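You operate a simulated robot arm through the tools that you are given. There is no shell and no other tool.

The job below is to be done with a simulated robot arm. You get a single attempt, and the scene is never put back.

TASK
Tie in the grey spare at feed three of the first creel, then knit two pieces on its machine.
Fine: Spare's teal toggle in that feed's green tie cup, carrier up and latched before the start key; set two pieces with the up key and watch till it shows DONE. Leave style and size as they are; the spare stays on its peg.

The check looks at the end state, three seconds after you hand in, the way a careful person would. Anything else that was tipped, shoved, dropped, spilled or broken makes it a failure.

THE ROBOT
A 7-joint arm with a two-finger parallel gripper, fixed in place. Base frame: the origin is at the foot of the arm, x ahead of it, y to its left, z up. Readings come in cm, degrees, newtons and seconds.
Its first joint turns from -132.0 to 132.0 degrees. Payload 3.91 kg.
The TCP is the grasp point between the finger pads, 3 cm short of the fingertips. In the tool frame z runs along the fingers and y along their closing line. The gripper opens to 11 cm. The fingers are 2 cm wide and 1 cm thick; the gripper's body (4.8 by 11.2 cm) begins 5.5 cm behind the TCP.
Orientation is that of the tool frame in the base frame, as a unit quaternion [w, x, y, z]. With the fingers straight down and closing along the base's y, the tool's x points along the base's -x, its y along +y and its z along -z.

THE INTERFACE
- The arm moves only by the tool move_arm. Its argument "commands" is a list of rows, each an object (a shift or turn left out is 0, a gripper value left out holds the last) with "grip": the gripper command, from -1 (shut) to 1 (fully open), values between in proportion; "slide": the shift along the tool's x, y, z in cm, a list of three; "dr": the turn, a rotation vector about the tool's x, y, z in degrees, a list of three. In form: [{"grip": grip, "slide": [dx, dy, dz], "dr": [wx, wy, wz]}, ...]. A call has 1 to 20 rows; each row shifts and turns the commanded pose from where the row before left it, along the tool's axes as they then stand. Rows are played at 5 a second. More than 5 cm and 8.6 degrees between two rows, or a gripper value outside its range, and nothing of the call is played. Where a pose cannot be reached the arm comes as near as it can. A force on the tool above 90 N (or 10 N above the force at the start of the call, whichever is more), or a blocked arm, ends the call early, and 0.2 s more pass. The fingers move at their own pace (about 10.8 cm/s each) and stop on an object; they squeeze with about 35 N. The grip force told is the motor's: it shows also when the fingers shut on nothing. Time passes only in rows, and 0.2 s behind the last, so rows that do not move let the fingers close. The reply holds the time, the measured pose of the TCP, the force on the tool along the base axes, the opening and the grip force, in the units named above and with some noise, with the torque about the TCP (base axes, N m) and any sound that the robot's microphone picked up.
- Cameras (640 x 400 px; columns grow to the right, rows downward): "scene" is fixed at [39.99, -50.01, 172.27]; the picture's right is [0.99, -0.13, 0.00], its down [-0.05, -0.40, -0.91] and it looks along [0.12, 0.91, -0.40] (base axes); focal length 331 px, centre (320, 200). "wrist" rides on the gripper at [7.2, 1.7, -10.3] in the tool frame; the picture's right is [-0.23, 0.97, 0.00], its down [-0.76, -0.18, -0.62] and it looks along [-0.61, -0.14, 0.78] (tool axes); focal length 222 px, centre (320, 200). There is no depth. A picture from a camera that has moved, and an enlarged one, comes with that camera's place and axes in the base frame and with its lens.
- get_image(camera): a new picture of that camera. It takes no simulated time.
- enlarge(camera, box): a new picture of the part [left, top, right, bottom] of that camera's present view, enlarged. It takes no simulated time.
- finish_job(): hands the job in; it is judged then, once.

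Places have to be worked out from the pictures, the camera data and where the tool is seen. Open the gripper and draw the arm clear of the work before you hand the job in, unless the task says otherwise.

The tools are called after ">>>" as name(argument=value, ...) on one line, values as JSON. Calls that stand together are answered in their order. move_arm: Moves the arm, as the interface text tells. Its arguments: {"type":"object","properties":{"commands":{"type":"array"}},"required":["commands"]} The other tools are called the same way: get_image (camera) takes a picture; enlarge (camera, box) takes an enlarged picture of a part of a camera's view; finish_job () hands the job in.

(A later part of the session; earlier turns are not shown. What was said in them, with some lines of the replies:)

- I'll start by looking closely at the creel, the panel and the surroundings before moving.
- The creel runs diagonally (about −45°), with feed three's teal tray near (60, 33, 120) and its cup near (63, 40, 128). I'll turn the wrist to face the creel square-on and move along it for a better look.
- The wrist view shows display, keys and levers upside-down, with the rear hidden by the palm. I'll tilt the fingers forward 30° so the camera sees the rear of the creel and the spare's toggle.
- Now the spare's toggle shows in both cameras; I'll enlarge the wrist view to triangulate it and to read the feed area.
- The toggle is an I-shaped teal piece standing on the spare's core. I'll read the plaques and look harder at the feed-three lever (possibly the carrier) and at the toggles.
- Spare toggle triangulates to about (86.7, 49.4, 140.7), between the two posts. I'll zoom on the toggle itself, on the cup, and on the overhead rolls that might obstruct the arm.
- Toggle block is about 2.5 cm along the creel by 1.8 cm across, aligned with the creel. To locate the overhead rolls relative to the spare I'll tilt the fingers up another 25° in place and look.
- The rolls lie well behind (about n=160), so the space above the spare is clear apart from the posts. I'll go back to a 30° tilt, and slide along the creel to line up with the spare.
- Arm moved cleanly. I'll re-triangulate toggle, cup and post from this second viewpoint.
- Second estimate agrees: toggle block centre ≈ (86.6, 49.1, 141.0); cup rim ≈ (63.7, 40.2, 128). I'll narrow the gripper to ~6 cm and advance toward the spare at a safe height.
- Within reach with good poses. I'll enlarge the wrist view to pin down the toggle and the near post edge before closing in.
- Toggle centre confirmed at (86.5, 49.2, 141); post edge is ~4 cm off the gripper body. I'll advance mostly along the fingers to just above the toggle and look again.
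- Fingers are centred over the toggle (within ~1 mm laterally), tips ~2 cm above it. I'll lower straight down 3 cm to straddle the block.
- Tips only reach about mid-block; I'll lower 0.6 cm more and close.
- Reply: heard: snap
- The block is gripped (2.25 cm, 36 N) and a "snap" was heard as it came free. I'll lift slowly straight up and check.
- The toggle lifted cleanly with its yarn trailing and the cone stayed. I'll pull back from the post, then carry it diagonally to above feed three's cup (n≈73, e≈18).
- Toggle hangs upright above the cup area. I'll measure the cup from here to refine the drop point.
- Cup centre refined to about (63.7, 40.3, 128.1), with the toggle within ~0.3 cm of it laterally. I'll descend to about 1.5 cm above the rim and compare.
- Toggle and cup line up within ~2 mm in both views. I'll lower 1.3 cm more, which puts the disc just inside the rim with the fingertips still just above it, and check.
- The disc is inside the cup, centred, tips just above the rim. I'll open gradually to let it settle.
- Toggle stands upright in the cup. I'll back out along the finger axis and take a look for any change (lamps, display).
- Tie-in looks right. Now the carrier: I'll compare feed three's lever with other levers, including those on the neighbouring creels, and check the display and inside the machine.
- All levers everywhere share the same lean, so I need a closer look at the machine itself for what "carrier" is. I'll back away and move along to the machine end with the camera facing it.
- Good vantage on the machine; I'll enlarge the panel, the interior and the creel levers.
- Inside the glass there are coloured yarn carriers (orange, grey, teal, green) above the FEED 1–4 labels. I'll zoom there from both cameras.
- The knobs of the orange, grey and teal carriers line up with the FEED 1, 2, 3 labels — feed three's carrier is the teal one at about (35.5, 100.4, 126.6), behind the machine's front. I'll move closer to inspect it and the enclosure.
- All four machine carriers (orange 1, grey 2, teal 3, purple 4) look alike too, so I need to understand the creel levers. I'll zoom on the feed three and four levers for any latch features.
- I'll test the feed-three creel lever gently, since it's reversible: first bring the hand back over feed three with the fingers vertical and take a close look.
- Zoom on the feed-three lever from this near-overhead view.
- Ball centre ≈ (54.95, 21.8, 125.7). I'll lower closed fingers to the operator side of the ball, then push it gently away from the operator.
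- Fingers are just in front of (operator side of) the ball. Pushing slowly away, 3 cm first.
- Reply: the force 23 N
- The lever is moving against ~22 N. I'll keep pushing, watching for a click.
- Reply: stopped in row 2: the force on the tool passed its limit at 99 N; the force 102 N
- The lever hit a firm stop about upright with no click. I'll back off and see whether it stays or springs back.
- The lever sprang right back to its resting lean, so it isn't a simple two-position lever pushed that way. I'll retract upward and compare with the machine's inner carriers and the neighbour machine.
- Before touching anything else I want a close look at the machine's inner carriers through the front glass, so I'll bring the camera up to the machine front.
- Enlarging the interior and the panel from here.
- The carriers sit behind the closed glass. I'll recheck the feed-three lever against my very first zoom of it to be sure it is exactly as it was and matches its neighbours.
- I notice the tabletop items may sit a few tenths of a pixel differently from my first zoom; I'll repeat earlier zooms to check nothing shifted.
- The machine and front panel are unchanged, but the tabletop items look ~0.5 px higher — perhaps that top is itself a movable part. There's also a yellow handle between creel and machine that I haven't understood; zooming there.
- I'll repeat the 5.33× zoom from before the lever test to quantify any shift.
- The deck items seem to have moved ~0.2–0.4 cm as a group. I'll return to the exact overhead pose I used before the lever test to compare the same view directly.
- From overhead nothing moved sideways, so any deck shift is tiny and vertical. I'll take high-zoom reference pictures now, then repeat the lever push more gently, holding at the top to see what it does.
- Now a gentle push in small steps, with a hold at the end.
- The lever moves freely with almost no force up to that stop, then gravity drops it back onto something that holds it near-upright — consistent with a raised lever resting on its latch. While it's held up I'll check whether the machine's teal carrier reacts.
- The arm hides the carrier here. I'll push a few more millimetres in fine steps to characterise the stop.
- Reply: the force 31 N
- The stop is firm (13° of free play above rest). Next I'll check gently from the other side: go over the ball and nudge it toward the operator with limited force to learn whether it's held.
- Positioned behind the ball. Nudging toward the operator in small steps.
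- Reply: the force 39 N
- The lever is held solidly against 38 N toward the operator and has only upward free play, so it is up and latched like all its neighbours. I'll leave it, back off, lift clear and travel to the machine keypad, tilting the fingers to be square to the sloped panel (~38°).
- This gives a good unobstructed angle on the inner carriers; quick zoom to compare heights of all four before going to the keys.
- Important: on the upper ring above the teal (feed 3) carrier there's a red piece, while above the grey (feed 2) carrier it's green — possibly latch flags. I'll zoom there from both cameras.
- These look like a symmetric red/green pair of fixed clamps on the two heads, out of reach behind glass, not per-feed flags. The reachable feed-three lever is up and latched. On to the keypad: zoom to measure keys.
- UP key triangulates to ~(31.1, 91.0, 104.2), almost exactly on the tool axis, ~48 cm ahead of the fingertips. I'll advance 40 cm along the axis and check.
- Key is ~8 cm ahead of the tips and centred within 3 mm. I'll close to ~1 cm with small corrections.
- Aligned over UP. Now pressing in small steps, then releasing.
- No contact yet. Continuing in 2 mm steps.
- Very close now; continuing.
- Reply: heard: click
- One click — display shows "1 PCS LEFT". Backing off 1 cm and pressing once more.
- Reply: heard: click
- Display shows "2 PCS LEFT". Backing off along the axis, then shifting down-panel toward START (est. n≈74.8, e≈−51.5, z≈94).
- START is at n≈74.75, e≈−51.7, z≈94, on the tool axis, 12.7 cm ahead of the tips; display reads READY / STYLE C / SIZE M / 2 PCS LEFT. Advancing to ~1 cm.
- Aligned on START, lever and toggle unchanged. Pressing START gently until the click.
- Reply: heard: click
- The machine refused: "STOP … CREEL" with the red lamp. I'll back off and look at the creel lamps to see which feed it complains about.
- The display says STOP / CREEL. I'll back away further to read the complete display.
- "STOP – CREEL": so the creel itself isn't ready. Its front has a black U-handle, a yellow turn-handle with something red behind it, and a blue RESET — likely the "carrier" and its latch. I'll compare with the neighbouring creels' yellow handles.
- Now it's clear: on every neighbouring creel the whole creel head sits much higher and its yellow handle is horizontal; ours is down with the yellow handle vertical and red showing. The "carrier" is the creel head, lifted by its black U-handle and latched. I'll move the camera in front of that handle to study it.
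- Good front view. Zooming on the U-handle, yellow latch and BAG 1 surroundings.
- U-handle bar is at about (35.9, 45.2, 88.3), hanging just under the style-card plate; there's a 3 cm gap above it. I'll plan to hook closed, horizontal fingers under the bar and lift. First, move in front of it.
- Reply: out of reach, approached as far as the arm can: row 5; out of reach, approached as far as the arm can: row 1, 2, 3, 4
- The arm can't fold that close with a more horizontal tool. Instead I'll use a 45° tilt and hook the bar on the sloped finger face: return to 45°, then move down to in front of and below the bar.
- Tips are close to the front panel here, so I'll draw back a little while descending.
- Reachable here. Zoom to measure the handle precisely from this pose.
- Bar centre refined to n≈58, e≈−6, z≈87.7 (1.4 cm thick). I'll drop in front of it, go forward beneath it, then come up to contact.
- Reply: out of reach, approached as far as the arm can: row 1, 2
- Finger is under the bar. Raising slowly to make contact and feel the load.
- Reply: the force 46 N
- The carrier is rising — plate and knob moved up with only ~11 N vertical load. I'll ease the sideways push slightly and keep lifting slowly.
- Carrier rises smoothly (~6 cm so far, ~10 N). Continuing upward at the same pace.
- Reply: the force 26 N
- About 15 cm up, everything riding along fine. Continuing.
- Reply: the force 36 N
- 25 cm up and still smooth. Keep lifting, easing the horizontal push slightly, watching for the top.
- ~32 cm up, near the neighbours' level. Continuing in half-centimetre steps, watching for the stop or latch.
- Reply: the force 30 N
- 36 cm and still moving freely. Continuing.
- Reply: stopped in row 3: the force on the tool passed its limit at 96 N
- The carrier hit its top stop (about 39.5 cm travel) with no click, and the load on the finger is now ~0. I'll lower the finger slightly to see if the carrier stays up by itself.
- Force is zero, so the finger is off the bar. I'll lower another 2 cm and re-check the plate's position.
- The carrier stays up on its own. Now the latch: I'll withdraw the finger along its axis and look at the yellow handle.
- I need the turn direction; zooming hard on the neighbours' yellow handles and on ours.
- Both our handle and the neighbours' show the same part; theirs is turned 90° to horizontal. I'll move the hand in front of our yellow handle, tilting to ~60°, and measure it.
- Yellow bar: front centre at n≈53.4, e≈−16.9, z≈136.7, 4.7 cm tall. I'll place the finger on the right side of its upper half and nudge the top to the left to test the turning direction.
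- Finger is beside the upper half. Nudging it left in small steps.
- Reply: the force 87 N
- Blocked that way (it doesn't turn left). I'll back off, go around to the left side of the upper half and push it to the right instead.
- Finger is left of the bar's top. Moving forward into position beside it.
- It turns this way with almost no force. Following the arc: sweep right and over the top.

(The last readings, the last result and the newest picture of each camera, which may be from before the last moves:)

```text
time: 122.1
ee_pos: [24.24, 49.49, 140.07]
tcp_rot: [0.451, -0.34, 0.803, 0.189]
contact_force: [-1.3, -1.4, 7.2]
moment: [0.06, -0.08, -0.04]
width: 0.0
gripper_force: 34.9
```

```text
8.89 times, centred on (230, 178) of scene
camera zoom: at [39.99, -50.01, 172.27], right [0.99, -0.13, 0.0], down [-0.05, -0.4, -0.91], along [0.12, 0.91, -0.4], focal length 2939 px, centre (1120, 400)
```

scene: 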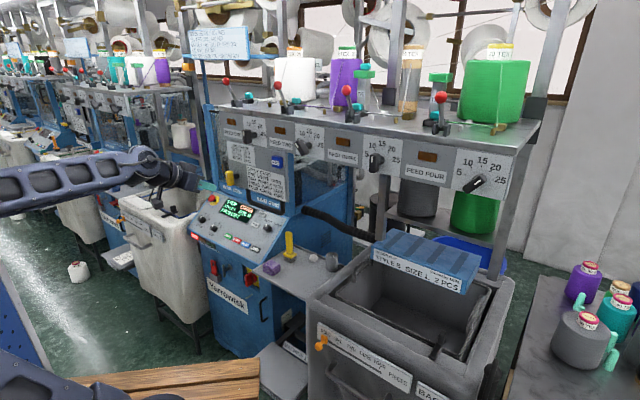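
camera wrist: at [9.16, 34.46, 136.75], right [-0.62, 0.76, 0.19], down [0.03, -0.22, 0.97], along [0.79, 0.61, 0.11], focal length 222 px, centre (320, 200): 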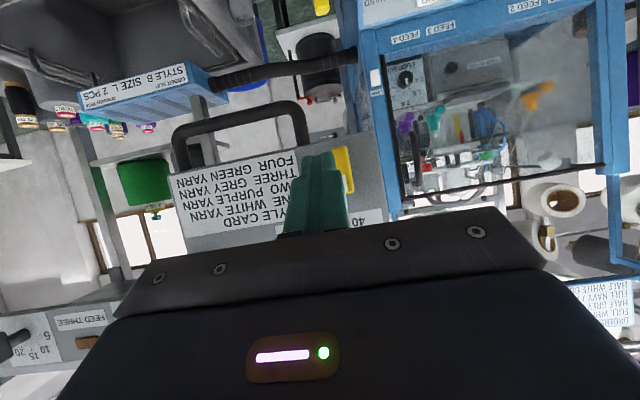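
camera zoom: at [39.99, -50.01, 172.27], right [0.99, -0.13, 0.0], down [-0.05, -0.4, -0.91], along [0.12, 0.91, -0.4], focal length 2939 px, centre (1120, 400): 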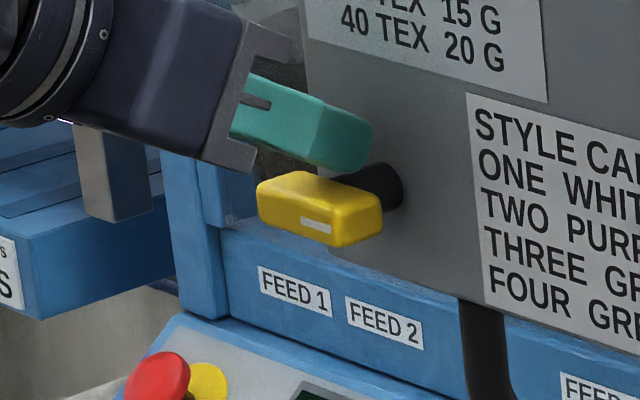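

The handle swung to horizontal, white mark to the right, same as the neighbours. I'll press gently down on its right end to make sure it's fully home.

>>> move_arm(commands=[{"slide": [-0.43, -0.5, -0.26]}, {"slide": [0, -0.6, 0]}, {"slide": [0, -0.5, 0]}, {"slide": [0.34, 0, 0.21]}, {"slide": [0.26, 0, 0.16]}, {}])

>>> move_arm(commands=[{"slide": [0.17, 0, 0.1]}, {"slide": [0.17, 0, 0.1]}, {}])

>>> enlarge(camera="wrist", box=[240, 80, 400, 210])

>>> enlarge(camera="scene", box=[205, 155, 255, 200])

```text
time: 123.5
ee_pos: [25.35, 48.53, 139.84]
tcp_rot: [0.451, -0.34, 0.803, 0.19]
contact_force: [0.5, 0.6, -0.4]
moment: [-0.01, 0.01, -0.01]
width: 0.02
gripper_force: 35.0
```

```text
time: 124.3
ee_pos: [25.28, 48.39, 139.61]
tcp_rot: [0.452, -0.339, 0.803, 0.191]
contact_force: [6.0, -1.1, 26.6]
moment: [0.58, -0.37, -0.14]
width: 0.0
gripper_force: 34.3
```

```text
3.08 times, centred on (320, 145) of wrist
camera zoom: at [15.38, 40.73, 138.84], right [-0.62, 0.76, 0.19], down [0.03, -0.22, 0.97], along [0.79, 0.61, 0.11], focal length 684 px, centre (320, 369)
```

zoom: 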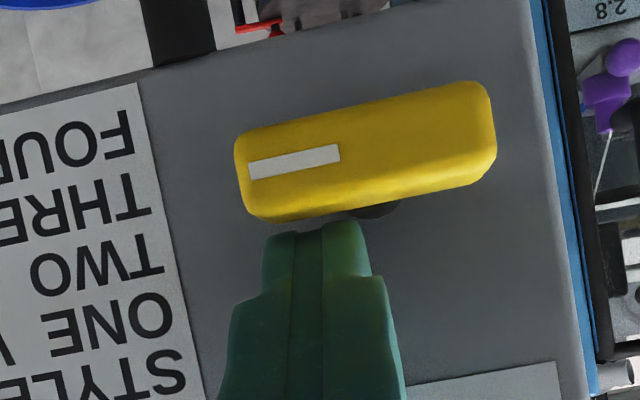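

```text
8.89 times, centred on (230, 178) of scene
camera zoom: at [39.99, -50.01, 172.27], right [0.99, -0.13, 0.0], down [-0.05, -0.4, -0.91], along [0.12, 0.91, -0.4], focal length 2939 px, centre (1120, 400)
```

zoom: 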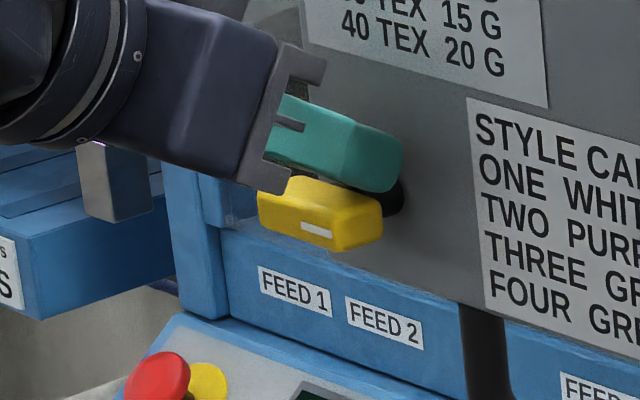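

The handle is solid at its horizontal stop and the carrier doesn't sink under 27 N, so it's latched. Backing away and checking the display.

>>> move_arm(commands=[{"slide": [-0.6, 0, -0.4]}, {"slide": [0, 0, -3]}, {"slide": [0, 0, -3]}, {"slide": [0, 0, -3]}, {}])

>>> get_image(camera="scene")

>>> enlarge(camera="scene", box=[185, 150, 305, 270])

>>> enlarge(camera="scene", box=[300, 30, 460, 150])

>>> get_image(camera="wrist")

```text
time: 125.5
ee_pos: [19.79, 43.03, 144.9]
tcp_rot: [0.451, -0.34, 0.803, 0.19]
contact_force: [-0.8, 0.8, -0.1]
moment: [-0.02, 0.04, -0.01]
width: 0.0
gripper_force: 35.2
```

```text
taken
```

scene: 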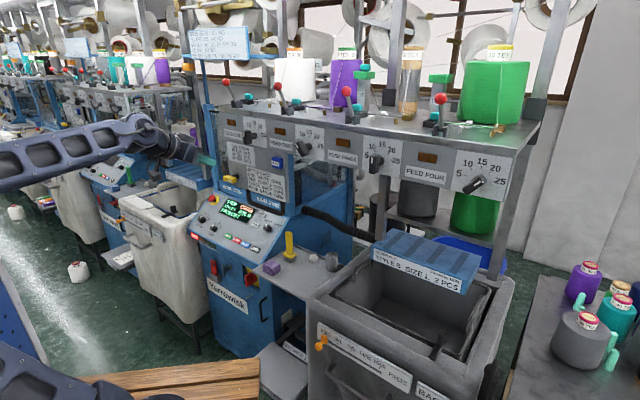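

```text
3.33 times, centred on (245, 210) of scene
camera zoom: at [39.99, -50.01, 172.27], right [0.99, -0.13, 0.0], down [-0.05, -0.4, -0.91], along [0.12, 0.91, -0.4], focal length 1102 px, centre (570, 167)
```

zoom: 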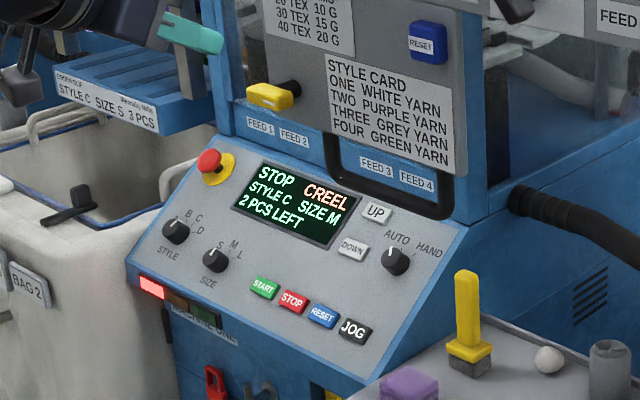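

```text
3.33 times, centred on (380, 90) of scene
camera zoom: at [39.99, -50.01, 172.27], right [0.99, -0.13, 0.0], down [-0.05, -0.4, -0.91], along [0.12, 0.91, -0.4], focal length 1102 px, centre (120, 567)
```

zoom: 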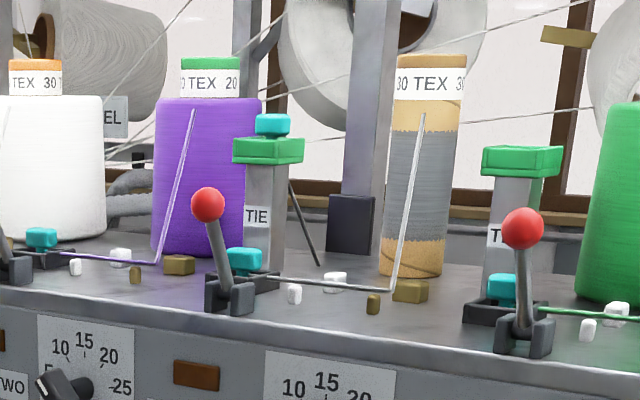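

```text
taken
camera wrist: at [9.81, 35.29, 144.11], right [-0.62, 0.76, 0.19], down [0.03, -0.22, 0.98], along [0.79, 0.61, 0.11], focal length 222 px, centre (320, 200)
```

wrist: 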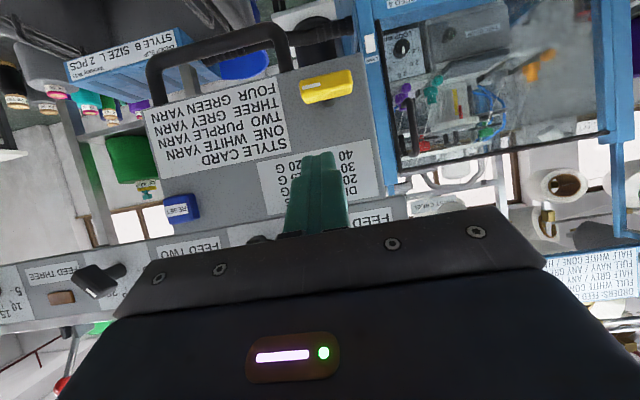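

Carrier is up and latched like the neighbours', cups and toggles undisturbed, but the display still reads STOP – CREEL. I'll go back to the keypad (START is well clear of the raised creel), watching forearm clearance.

>>> move_arm(commands=[{"slide": [0, 4, -1]}, {"slide": [0, 4, -1]}, {"slide": [0, 4, 0]}, {"slide": [0, 4, 0]}, {"slide": [0, 4, 0]}, {"slide": [0, 4, 0], "dr": [0, 7, 0]}, {"slide": [0, 4, 0], "dr": [0, 7, 0]}, {"slide": [0, 4, 0], "dr": [0, 7, 0]}, {"slide": [0, 3.8, 0]}, {}])

>>> get_image(camera="scene")

>>> get_image(camera="wrist")

```text
time: 127.7
ee_pos: [-7.27, 66.51, 145.74]
tcp_rot: [0.296, -0.371, 0.871, 0.125]
contact_force: [-0.3, 0.2, 0.1]
moment: [-0.02, 0.0, 0.01]
width: 0.0
gripper_force: 34.8
```

```text
taken
```

scene: 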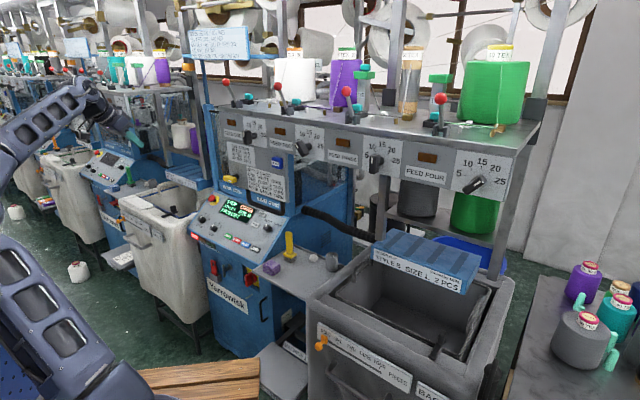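

```text
taken
camera wrist: at [-16.72, 59.15, 149.57], right [-0.58, 0.81, 0.14], down [0.28, 0.04, 0.96], along [0.77, 0.59, -0.25], focal length 222 px, centre (320, 200)
```

wrist: 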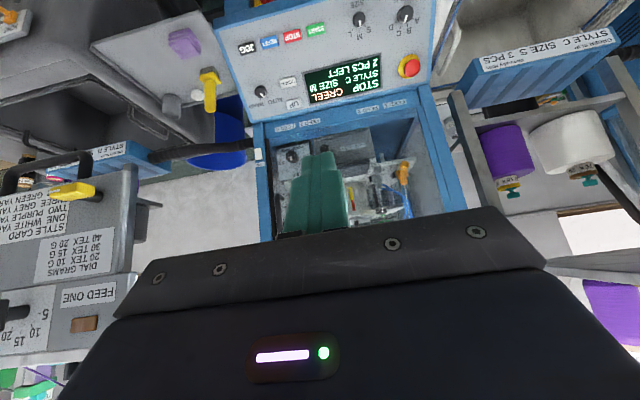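

Elbow is well left of the raised creel. Moving to the pre-START position over the panel.

>>> move_arm(commands=[{"slide": [0.52, 0, 3.73]}, {"slide": [0.52, 0, 3.73]}, {"slide": [0.52, 0, 3.73]}, {"slide": [0.52, 0, 3.73]}, {"slide": [0.52, 0, 3.73]}, {"slide": [0.52, 0, 3.73]}, {"slide": [0.52, 0, 3.73]}, {"slide": [0.52, 0, 3.73]}, {"slide": [0.52, 0, 3.73]}, {"slide": [0.52, 0, 3.73]}, {"slide": [0.52, 0, 3.73]}, {"slide": [0.52, 0, 3.73]}, {}])

>>> get_image(camera="scene")

>>> get_image(camera="wrist")

>>> enlarge(camera="wrist", box=[220, 60, 420, 210])

```text
time: 130.5
ee_pos: [8.71, 82.52, 106.48]
tcp_rot: [0.298, -0.369, 0.872, 0.125]
contact_force: [-0.2, 0.4, -0.9]
moment: [0.0, 0.02, -0.01]
width: 0.02
gripper_force: 34.6
```

```text
taken
```

scene: 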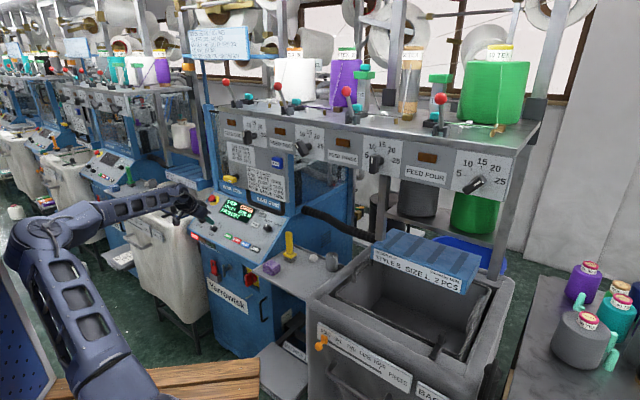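

```text
taken
camera wrist: at [-0.75, 75.1, 110.35], right [-0.57, 0.81, 0.14], down [0.28, 0.04, 0.96], along [0.77, 0.59, -0.25], focal length 222 px, centre (320, 200)
```

wrist: 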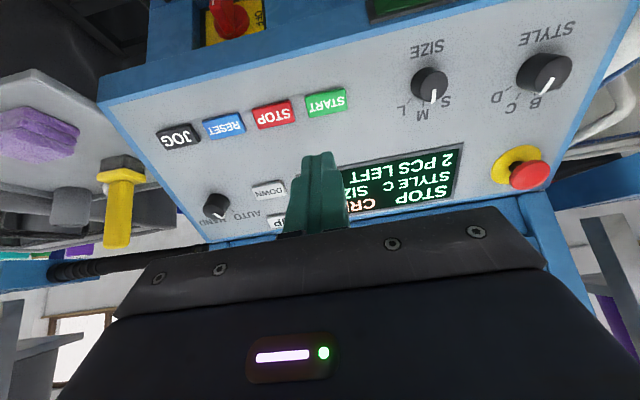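

```text
2.67 times, centred on (320, 135) of wrist
camera zoom: at [-0.75, 75.1, 110.35], right [-0.57, 0.81, 0.14], down [0.28, 0.04, 0.96], along [0.77, 0.59, -0.25], focal length 592 px, centre (320, 373)
```

zoom: 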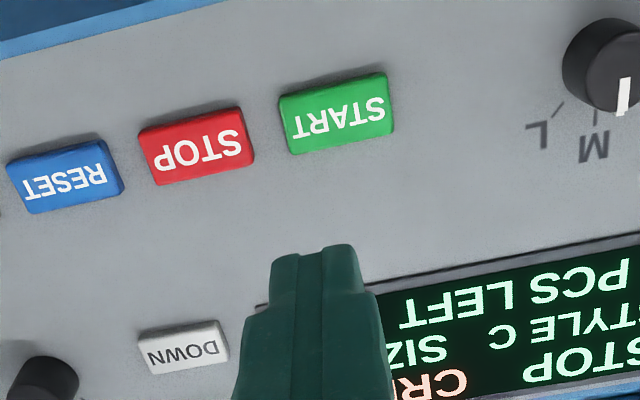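

RESET sits at n≈74.6, e≈−39.5, z≈93.9, with the arm's elbow safely out to the left. I'll shift over to it and approach to ~1 cm.

>>> move_arm(commands=[{"slide": [0.14, -3.9, 0]}, {"slide": [0.14, -3.9, 0]}, {"slide": [0.14, -3.75, 0]}, {"slide": [0, 0, 3]}, {"slide": [0, 0, 3]}, {}])

>>> enlarge(camera="wrist", box=[220, 60, 420, 210])

>>> get_image(camera="scene")

```text
time: 131.9
ee_pos: [19.55, 77.01, 101.56]
tcp_rot: [0.297, -0.369, 0.872, 0.125]
contact_force: [-0.6, -1.0, -0.3]
moment: [-0.01, -0.04, 0.0]
width: 0.01
gripper_force: 34.9
```

```text
2.67 times, centred on (320, 135) of wrist
camera zoom: at [9.9, 69.48, 105.47], right [-0.57, 0.81, 0.14], down [0.28, 0.04, 0.96], along [0.77, 0.59, -0.25], focal length 592 px, centre (320, 373)
```

zoom: 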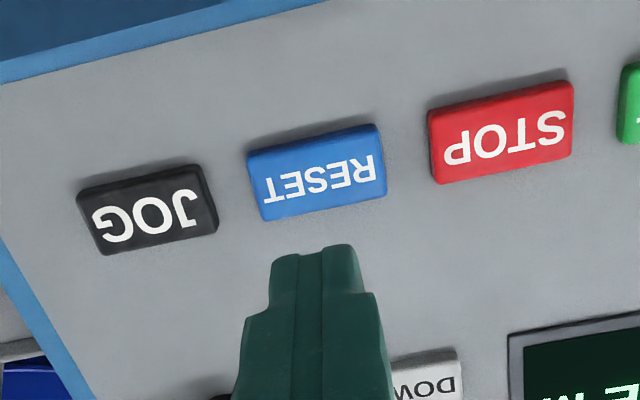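

```text
taken
```

scene: 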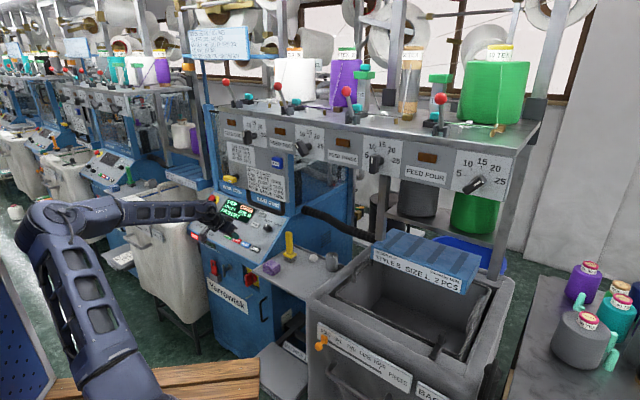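

Aligned. Approaching and pressing RESET in small steps.

>>> move_arm(commands=[{"slide": [0.2, 0, 2.5]}, {"slide": [0, 0, 2.5]}, {"slide": [0, 0, 0.8]}, {}])

>>> enlarge(camera="wrist", box=[220, 60, 420, 210])

>>> move_arm(commands=[{"slide": [0, 0, 0.3]}, {"slide": [0, 0, 0.3]}, {"slide": [0, 0, 0.2]}])

>>> move_arm(commands=[{"slide": [0, 0, 0.2]}, {"slide": [0, 0, 0.2]}])

```text
time: 132.9
ee_pos: [21.65, 79.4, 96.85]
tcp_rot: [0.297, -0.369, 0.872, 0.125]
contact_force: [0.0, -0.3, -0.7]
moment: [0.01, -0.01, 0.01]
width: 0.02
gripper_force: 34.7
```

```text
2.67 times, centred on (320, 135) of wrist
camera zoom: at [12.13, 72.04, 100.64], right [-0.57, 0.81, 0.14], down [0.28, 0.04, 0.96], along [0.77, 0.59, -0.25], focal length 592 px, centre (320, 373)
```

zoom: 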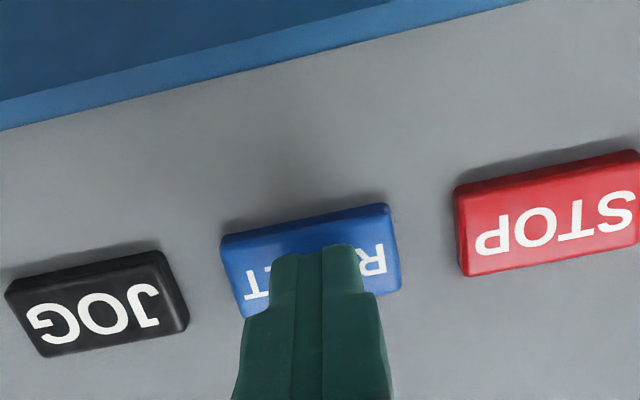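

```text
time: 133.7
ee_pos: [21.99, 79.61, 96.12]
tcp_rot: [0.298, -0.368, 0.872, 0.124]
contact_force: [-2.4, -0.9, 0.4]
moment: [0.02, 0.0, -0.01]
width: 0.0
gripper_force: 34.8
heard: click
```

```text
time: 134.3
ee_pos: [22.15, 79.89, 95.88]
tcp_rot: [0.297, -0.369, 0.872, 0.125]
contact_force: [-3.8, -9.9, 7.5]
moment: [-0.1, 0.0, -0.07]
width: 0.01
gripper_force: 35.0
```

RESET clicked. Backing off and reading the display.

>>> move_arm(commands=[{"slide": [0, 0, -1]}, {"slide": [0, 0, -3]}, {"slide": [0, 0, -4]}, {"slide": [0, 0, -4]}, {}])

>>> enlarge(camera="scene", box=[185, 150, 305, 270])

>>> enlarge(camera="scene", box=[205, 190, 265, 240])

```text
time: 135.5
ee_pos: [16.78, 74.61, 105.33]
tcp_rot: [0.297, -0.369, 0.872, 0.124]
contact_force: [-0.3, 0.2, -0.4]
moment: [0.03, -0.03, -0.02]
width: 0.01
gripper_force: 34.9
```

```text
3.33 times, centred on (245, 210) of scene
camera zoom: at [39.99, -50.01, 172.27], right [0.99, -0.13, 0.0], down [-0.05, -0.4, -0.91], along [0.12, 0.91, -0.4], focal length 1102 px, centre (570, 167)
```

zoom: 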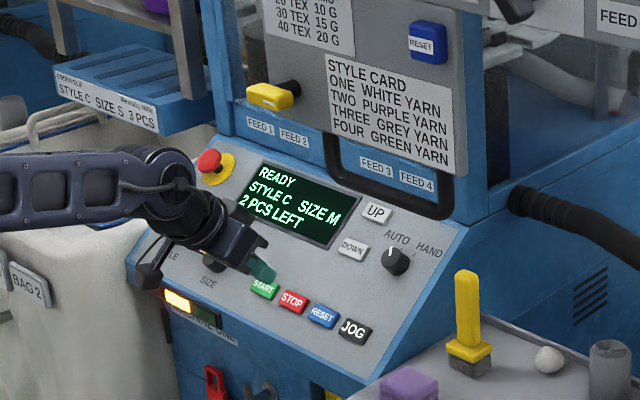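

```text
8.00 times, centred on (235, 215) of scene
camera zoom: at [39.99, -50.01, 172.27], right [0.99, -0.13, 0.0], down [-0.05, -0.4, -0.91], along [0.12, 0.91, -0.4], focal length 2645 px, centre (1000, 80)
```

zoom: 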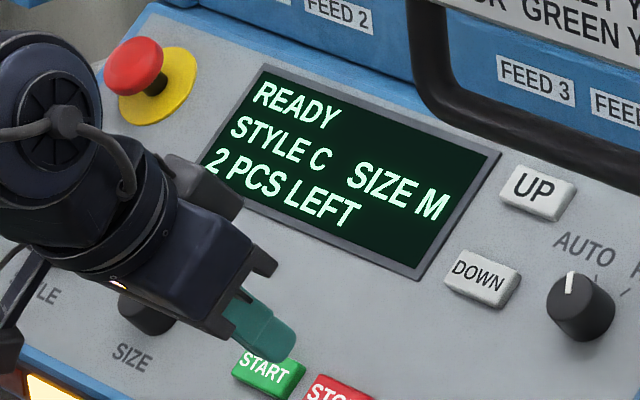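

READY, 2 PCS LEFT. Shifting back over START and pressing it.

>>> move_arm(commands=[{"slide": [-0.2, 4, 0]}, {"slide": [-0.2, 4, 0]}, {"slide": [-0.1, 3.9, 0]}, {"slide": [0, 0, 3.5]}, {"slide": [0, 0, 3.5]}, {}])

>>> enlarge(camera="wrist", box=[220, 60, 420, 210])

```text
time: 136.9
ee_pos: [11.76, 86.14, 99.92]
tcp_rot: [0.297, -0.369, 0.872, 0.125]
contact_force: [0.9, 0.3, 0.7]
moment: [0.01, 0.01, -0.01]
width: 0.0
gripper_force: 35.0
```

```text
2.67 times, centred on (320, 135) of wrist
camera zoom: at [2.2, 78.85, 103.73], right [-0.57, 0.81, 0.14], down [0.28, 0.04, 0.96], along [0.77, 0.59, -0.25], focal length 592 px, centre (320, 373)
```

zoom: 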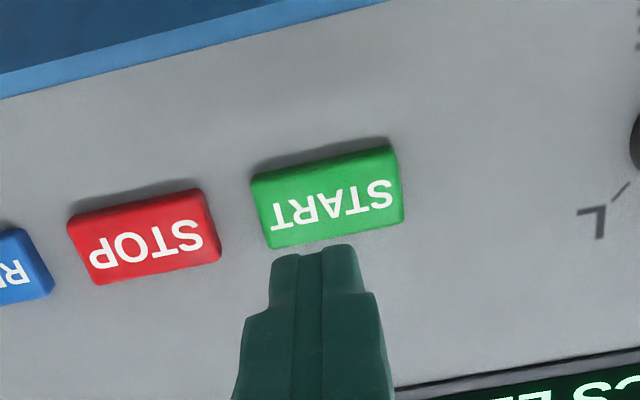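

About 4.6 cm from the earlier contact point; advancing and pressing.

>>> move_arm(commands=[{"slide": [0, 0.1, 2]}, {"slide": [0, 0.1, 1.8]}, {"slide": [0, 0, 0.3]}, {}])

>>> move_arm(commands=[{"slide": [0, 0, 0.2]}, {"slide": [0, 0, 0.2]}, {"slide": [0, 0, 0.2]}])

>>> enlarge(camera="scene", box=[185, 150, 305, 270])

```text
time: 137.9
ee_pos: [13.35, 88.18, 96.76]
tcp_rot: [0.297, -0.369, 0.872, 0.124]
contact_force: [0.7, -0.2, -0.1]
moment: [0.01, 0.02, 0.01]
width: 0.0
gripper_force: 35.4
```

```text
time: 138.7
ee_pos: [13.61, 88.46, 96.36]
tcp_rot: [0.297, -0.369, 0.872, 0.125]
contact_force: [-0.5, -2.0, 0.3]
moment: [0.01, -0.01, -0.02]
width: 0.0
gripper_force: 35.4
```

```text
3.33 times, centred on (245, 210) of scene
camera zoom: at [39.99, -50.01, 172.27], right [0.99, -0.13, 0.0], down [-0.05, -0.4, -0.91], along [0.12, 0.91, -0.4], focal length 1102 px, centre (570, 167)
```

zoom: 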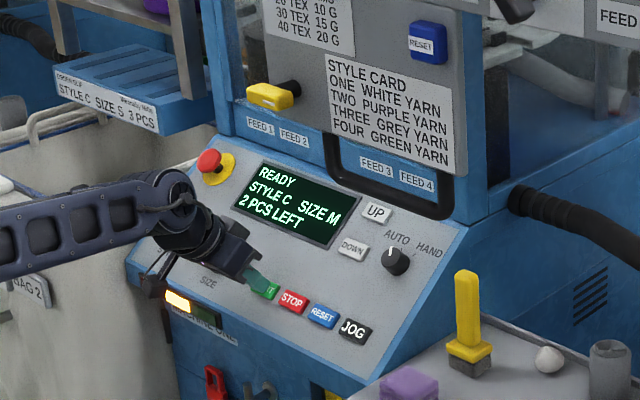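

Contact just starting; pressing a bit more.

>>> move_arm(commands=[{"slide": [0, 0, 0.2]}, {"slide": [0, 0, 0.15]}])

>>> enlarge(camera="scene", box=[185, 150, 305, 270])

```text
time: 139.3
ee_pos: [13.71, 88.58, 96.12]
tcp_rot: [0.297, -0.369, 0.872, 0.125]
contact_force: [-4.1, -7.0, 5.2]
moment: [-0.05, 0.0, -0.04]
width: 0.0
gripper_force: 34.7
heard: click
```

```text
3.33 times, centred on (245, 210) of scene
camera zoom: at [39.99, -50.01, 172.27], right [0.99, -0.13, 0.0], down [-0.05, -0.4, -0.91], along [0.12, 0.91, -0.4], focal length 1102 px, centre (570, 167)
```

zoom: 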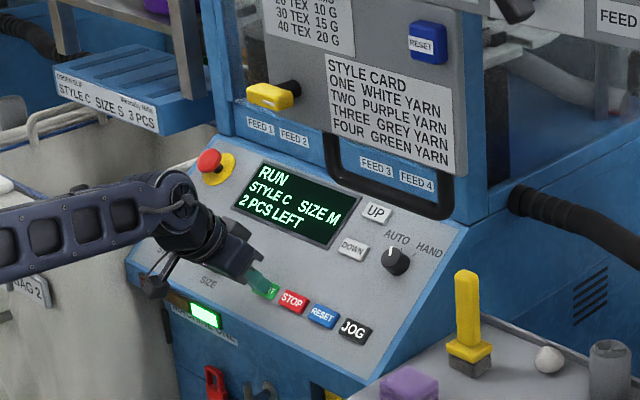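

RUN with green lamp. Backing off and drawing the arm clear while it knits.

>>> move_arm(commands=[{"slide": [0, 0, -1]}, {"slide": [0, 0, -4]}, {"slide": [0, 0, -4]}, {"slide": [0, 0, -4]}, {"slide": [0, 0, -4]}, {"slide": [0, 0, -4]}, {"slide": [0, 0, -4]}, {"slide": [0, 0, -4]}, {"slide": [0, 0, -4]}, {"slide": [0, 0, -4]}, {}])

>>> get_image(camera="scene")

>>> enlarge(camera="scene", box=[185, 150, 305, 270])

>>> enlarge(camera="scene", box=[300, 30, 560, 250])

```text
time: 141.9
ee_pos: [3.08, 73.25, 125.5]
tcp_rot: [0.293, -0.347, 0.883, 0.12]
contact_force: [0.7, 0.3, -0.2]
moment: [-0.02, 0.02, -0.01]
width: 0.02
gripper_force: 34.7
stopped in row 11: the arm was blocked; the commanded pose is now the measured one
```

```text
taken
```

scene: 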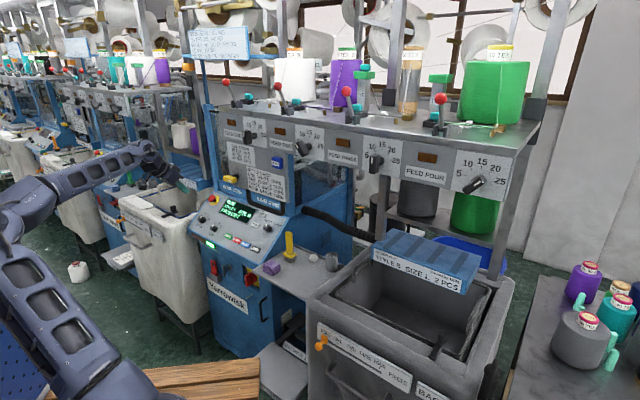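

```text
3.33 times, centred on (245, 210) of scene
camera zoom: at [39.99, -50.01, 172.27], right [0.99, -0.13, 0.0], down [-0.05, -0.4, -0.91], along [0.12, 0.91, -0.4], focal length 1102 px, centre (570, 167)
```

zoom: 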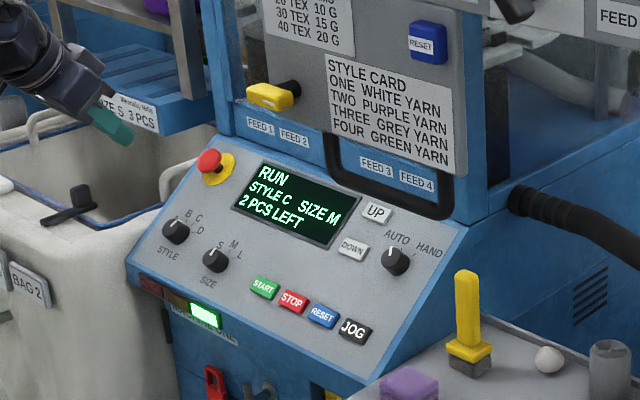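

```text
1.82 times, centred on (430, 140) of scene
camera zoom: at [39.99, -50.01, 172.27], right [0.99, -0.13, 0.0], down [-0.05, -0.4, -0.91], along [0.12, 0.91, -0.4], focal length 601 px, centre (120, 309)
```

zoom: 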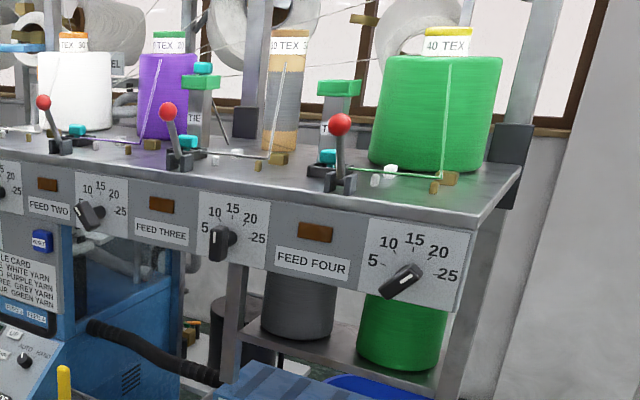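

The last retreat row reports the arm was blocked. I'll look at what it might be touching before moving again.

>>> enlarge(camera="scene", box=[0, 110, 220, 400])

>>> get_image(camera="wrist")

>>> enlarge(camera="scene", box=[80, 120, 220, 240])

```text
1.38 times, centred on (110, 255) of scene
camera zoom: at [39.99, -50.01, 172.27], right [0.99, -0.13, 0.0], down [-0.05, -0.4, -0.91], along [0.12, 0.91, -0.4], focal length 456 px, centre (610, 124)
```

zoom: 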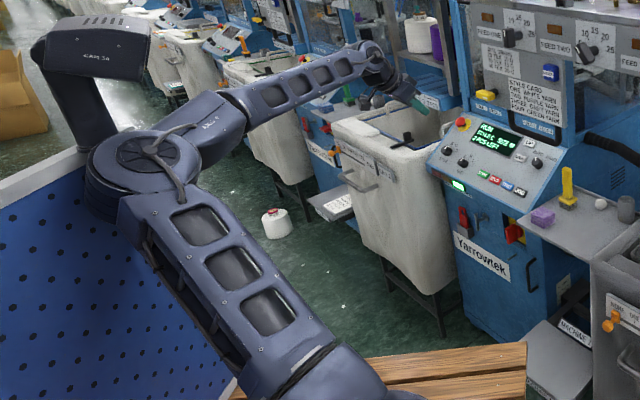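

```text
taken
camera wrist: at [-6.66, 66.29, 129.52], right [-0.53, 0.83, 0.15], down [0.3, 0.02, 0.95], along [0.79, 0.55, -0.26], focal length 222 px, centre (320, 200)
```

wrist: 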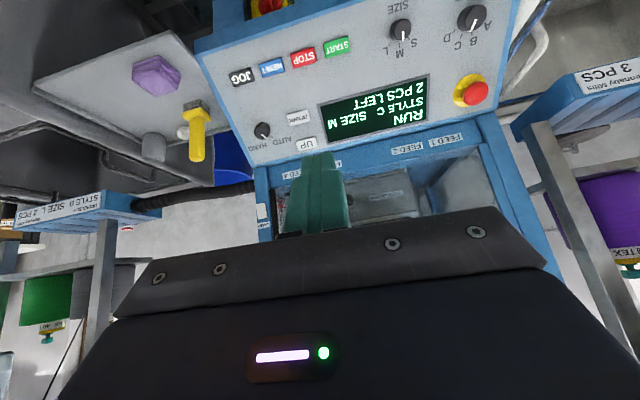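

```text
3.33 times, centred on (150, 180) of scene
camera zoom: at [39.99, -50.01, 172.27], right [0.99, -0.13, 0.0], down [-0.05, -0.4, -0.91], along [0.12, 0.91, -0.4], focal length 1102 px, centre (887, 267)
```

zoom: 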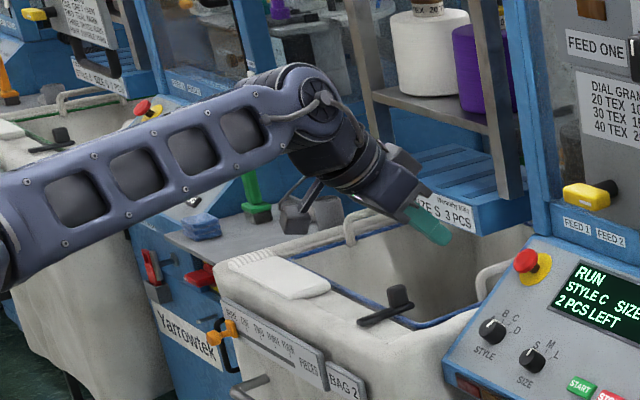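

The elbow is resting against the blue partition on the far left, so pulling straight back is blocked. I'll move the hand straight up instead, in small steps, to free the elbow.

>>> move_arm(commands=[{"slide": [-0.9, 0, -1]}, {"slide": [-1.2, 0, -1.6]}, {"slide": [-1.2, 0, -1.6]}, {"slide": [-1.2, 0, -1.6]}, {}])

>>> get_image(camera="scene")

```text
time: 143.1
ee_pos: [0.8, 72.81, 133.0]
tcp_rot: [0.298, -0.357, 0.877, 0.122]
contact_force: [0.8, -0.9, -0.8]
moment: [0.01, -0.01, 0.01]
width: 0.02
gripper_force: 35.4
```

```text
taken
```

scene: 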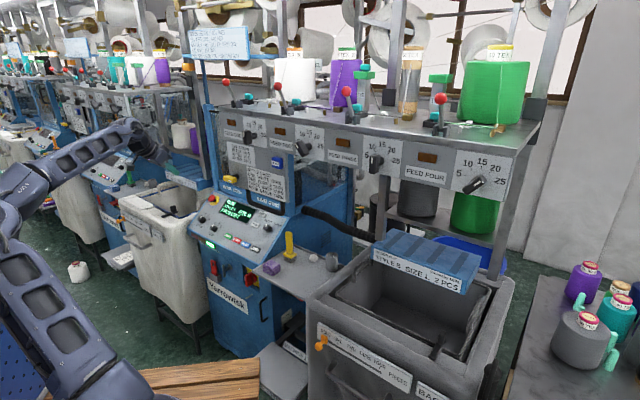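

That works. Continue upward.

>>> move_arm(commands=[{"slide": [-1.3, 0, -1.7]}, {"slide": [-1.3, 0, -1.7]}, {"slide": [-1.3, 0, -1.7]}, {"slide": [-1.3, 0, -1.7]}, {"slide": [-1.3, 0, -1.7]}, {"slide": [-1.3, 0, -1.7]}, {}])

>>> get_image(camera="scene")

>>> enlarge(camera="scene", box=[185, 150, 305, 270])

```text
time: 144.7
ee_pos: [0.67, 72.82, 145.78]
tcp_rot: [0.297, -0.355, 0.878, 0.121]
contact_force: [0.5, 1.1, -0.3]
moment: [0.04, 0.02, -0.03]
width: 0.02
gripper_force: 35.1
```

```text
taken
```

scene: 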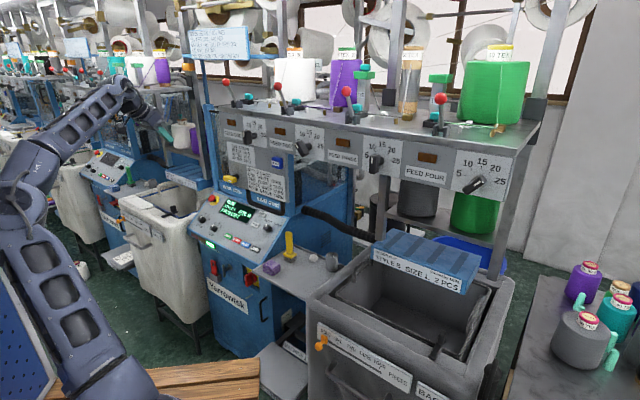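

```text
3.33 times, centred on (245, 210) of scene
camera zoom: at [39.99, -50.01, 172.27], right [0.99, -0.13, 0.0], down [-0.05, -0.4, -0.91], along [0.12, 0.91, -0.4], focal length 1102 px, centre (570, 167)
```

zoom: 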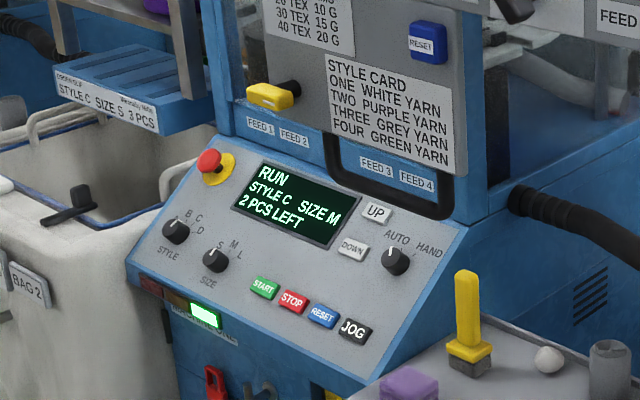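

RUN continues with 2 PCS LEFT; arm is clear in the air. I'll open the gripper, ease back a bit, and wait.

>>> move_arm(commands=[{"grip": 0, "slide": [1, 0, -1]}, {"slide": [1.5, 0, -1.5]}, {"slide": [1.5, 0, -1.5]}, {}, {}, {}, {}, {}, {}, {}, {}, {}, {}, {}, {}, {}, {}, {}, {}, {}])

>>> enlarge(camera="scene", box=[185, 150, 305, 270])

>>> enlarge(camera="scene", box=[300, 30, 460, 150])

```text
time: 148.9
ee_pos: [-3.13, 68.87, 146.42]
tcp_rot: [0.298, -0.355, 0.878, 0.122]
contact_force: [0.1, -0.8, -0.5]
moment: [0.03, 0.01, 0.03]
width: 5.47
gripper_force: 0.1
```

```text
3.33 times, centred on (245, 210) of scene
camera zoom: at [39.99, -50.01, 172.27], right [0.99, -0.13, 0.0], down [-0.05, -0.4, -0.91], along [0.12, 0.91, -0.4], focal length 1102 px, centre (570, 167)
```

zoom: 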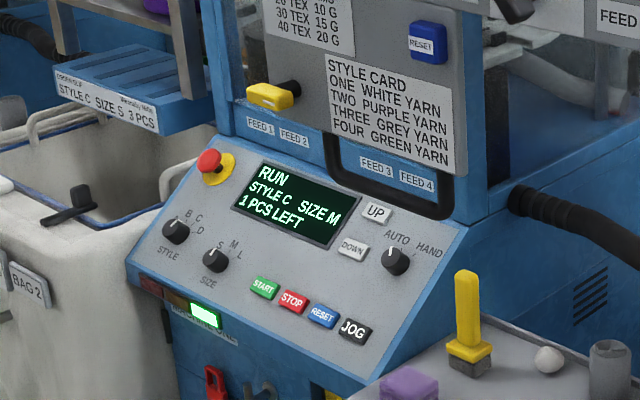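

```text
3.33 times, centred on (380, 90) of scene
camera zoom: at [39.99, -50.01, 172.27], right [0.99, -0.13, 0.0], down [-0.05, -0.4, -0.91], along [0.12, 0.91, -0.4], focal length 1102 px, centre (120, 567)
```

zoom: 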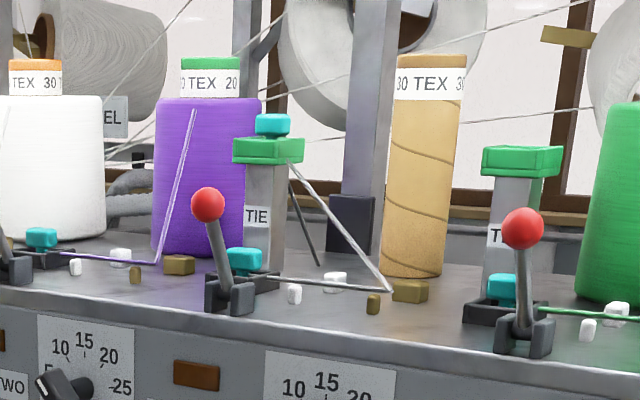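

Excellent: 1 PCS LEFT, the old grey tube has run out and the yarn now feeds from the tie cup. Waiting for the second piece.

>>> move_arm(commands=[{}, {}, {}, {}, {}, {}, {}, {}, {}, {}, {}, {}, {}, {}, {}, {}, {}, {}, {}, {}])

>>> move_arm(commands=[{}, {}, {}, {}, {}, {}, {}, {}, {}, {}, {}, {}, {}, {}, {}, {}, {}, {}, {}, {}])

>>> enlarge(camera="scene", box=[185, 150, 305, 270])

```text
time: 153.1
ee_pos: [-3.15, 68.92, 146.45]
tcp_rot: [0.298, -0.355, 0.878, 0.122]
contact_force: [-0.7, -0.3, 0.1]
moment: [-0.04, 0.01, 0.02]
width: 5.5
gripper_force: 0.1
```

```text
time: 157.3
ee_pos: [-3.23, 68.96, 146.4]
tcp_rot: [0.298, -0.355, 0.878, 0.122]
contact_force: [-0.1, 0.3, -0.1]
moment: [0.02, -0.01, 0.03]
width: 5.5
gripper_force: 0.1
```

```text
3.33 times, centred on (245, 210) of scene
camera zoom: at [39.99, -50.01, 172.27], right [0.99, -0.13, 0.0], down [-0.05, -0.4, -0.91], along [0.12, 0.91, -0.4], focal length 1102 px, centre (570, 167)
```

zoom: 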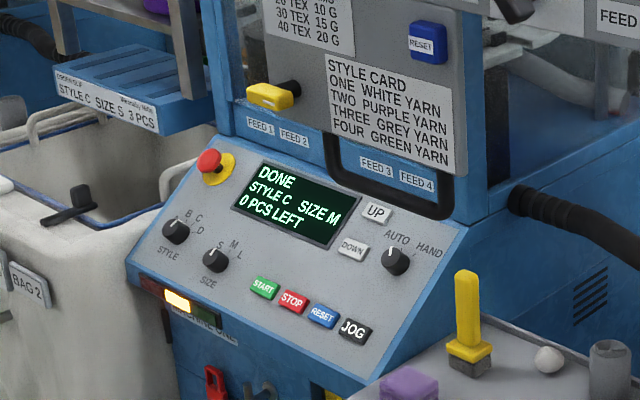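

DONE, 0 PCS LEFT. Final look around for anything disturbed before handing in.

>>> get_image(camera="scene")

>>> enlarge(camera="scene", box=[300, 30, 560, 250])

>>> enlarge(camera="scene", box=[330, 60, 390, 120])

>>> enlarge(camera="scene", box=[0, 150, 200, 400])

```text
taken
```

scene: 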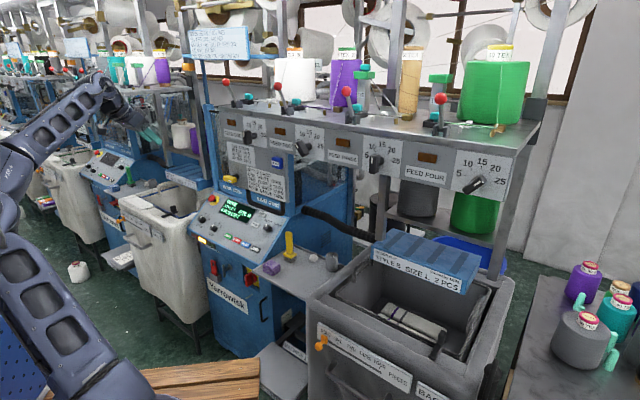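

```text
1.82 times, centred on (430, 140) of scene
camera zoom: at [39.99, -50.01, 172.27], right [0.99, -0.13, 0.0], down [-0.05, -0.4, -0.91], along [0.12, 0.91, -0.4], focal length 601 px, centre (120, 309)
```

zoom: 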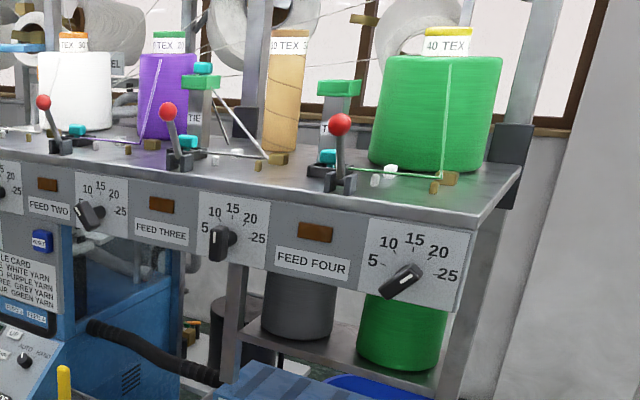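

```text
6.67 times, centred on (360, 90) of scene
camera zoom: at [39.99, -50.01, 172.27], right [0.99, -0.13, 0.0], down [-0.05, -0.4, -0.91], along [0.12, 0.91, -0.4], focal length 2204 px, centre (53, 933)
```

zoom: 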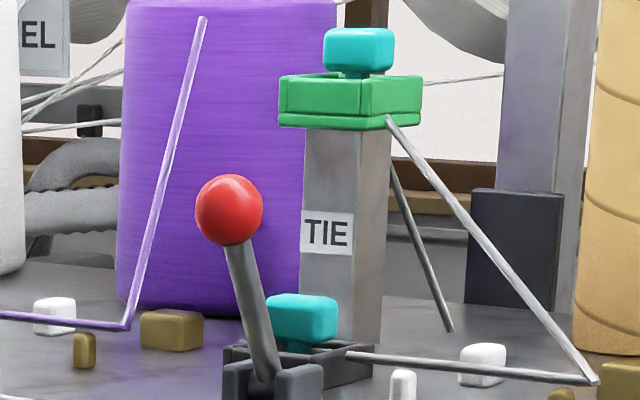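

```text
1.60 times, centred on (100, 275) of scene
camera zoom: at [39.99, -50.01, 172.27], right [0.99, -0.13, 0.0], down [-0.05, -0.4, -0.91], along [0.12, 0.91, -0.4], focal length 529 px, centre (672, 80)
```

zoom: 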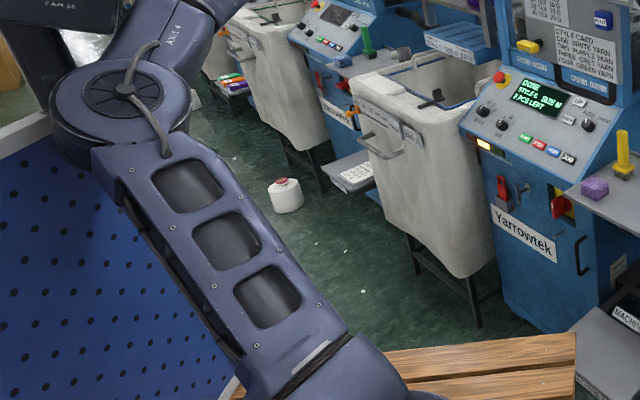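

Both pieces are in BAG 1, the display reads DONE, and the toggle sits upright in feed three's cup. The spare is on its peg, the carrier is latched, and the arm is clear with the gripper open. Handing in.

>>> finish_job()

```text
The job is handed in.
```

The grey spare is tied in at feed three and the machine knitted two pieces. The display reads DONE with 0 pieces left, and both pieces dropped into BAG 1.

- **Tie-in:** the spare's teal toggle stands upright in feed three's green tie cup, and the yarn now feeds from it. The spare cone is still on its peg.
- **Carrier:** it was down at the start. I lifted it to its top stop with the U-handle and turned the yellow latch to horizontal, matching the neighbouring creels.
- **Settings:** I pressed the up key twice for two pieces. Style C and size M were not touched.

Some things happened along the way that you should know about:

- **START pressed too early:** I first took the red feed lever to be the carrier, so I pressed START while the real carrier was still down. The machine refused and showed "STOP CREEL". I raised and latched the carrier, cleared it with the machine's RESET key, and the second START ran normally.
- **Force on the feed-three lever:** while testing it I pushed it against its stop at about 99 N. It sprang back and looks the same as the others.
- **Other contact:** I pushed the yellow latch the wrong way at about 86 N before turning it the right way. The arm's elbow also touched the blue partition once. I saw no damage from either.
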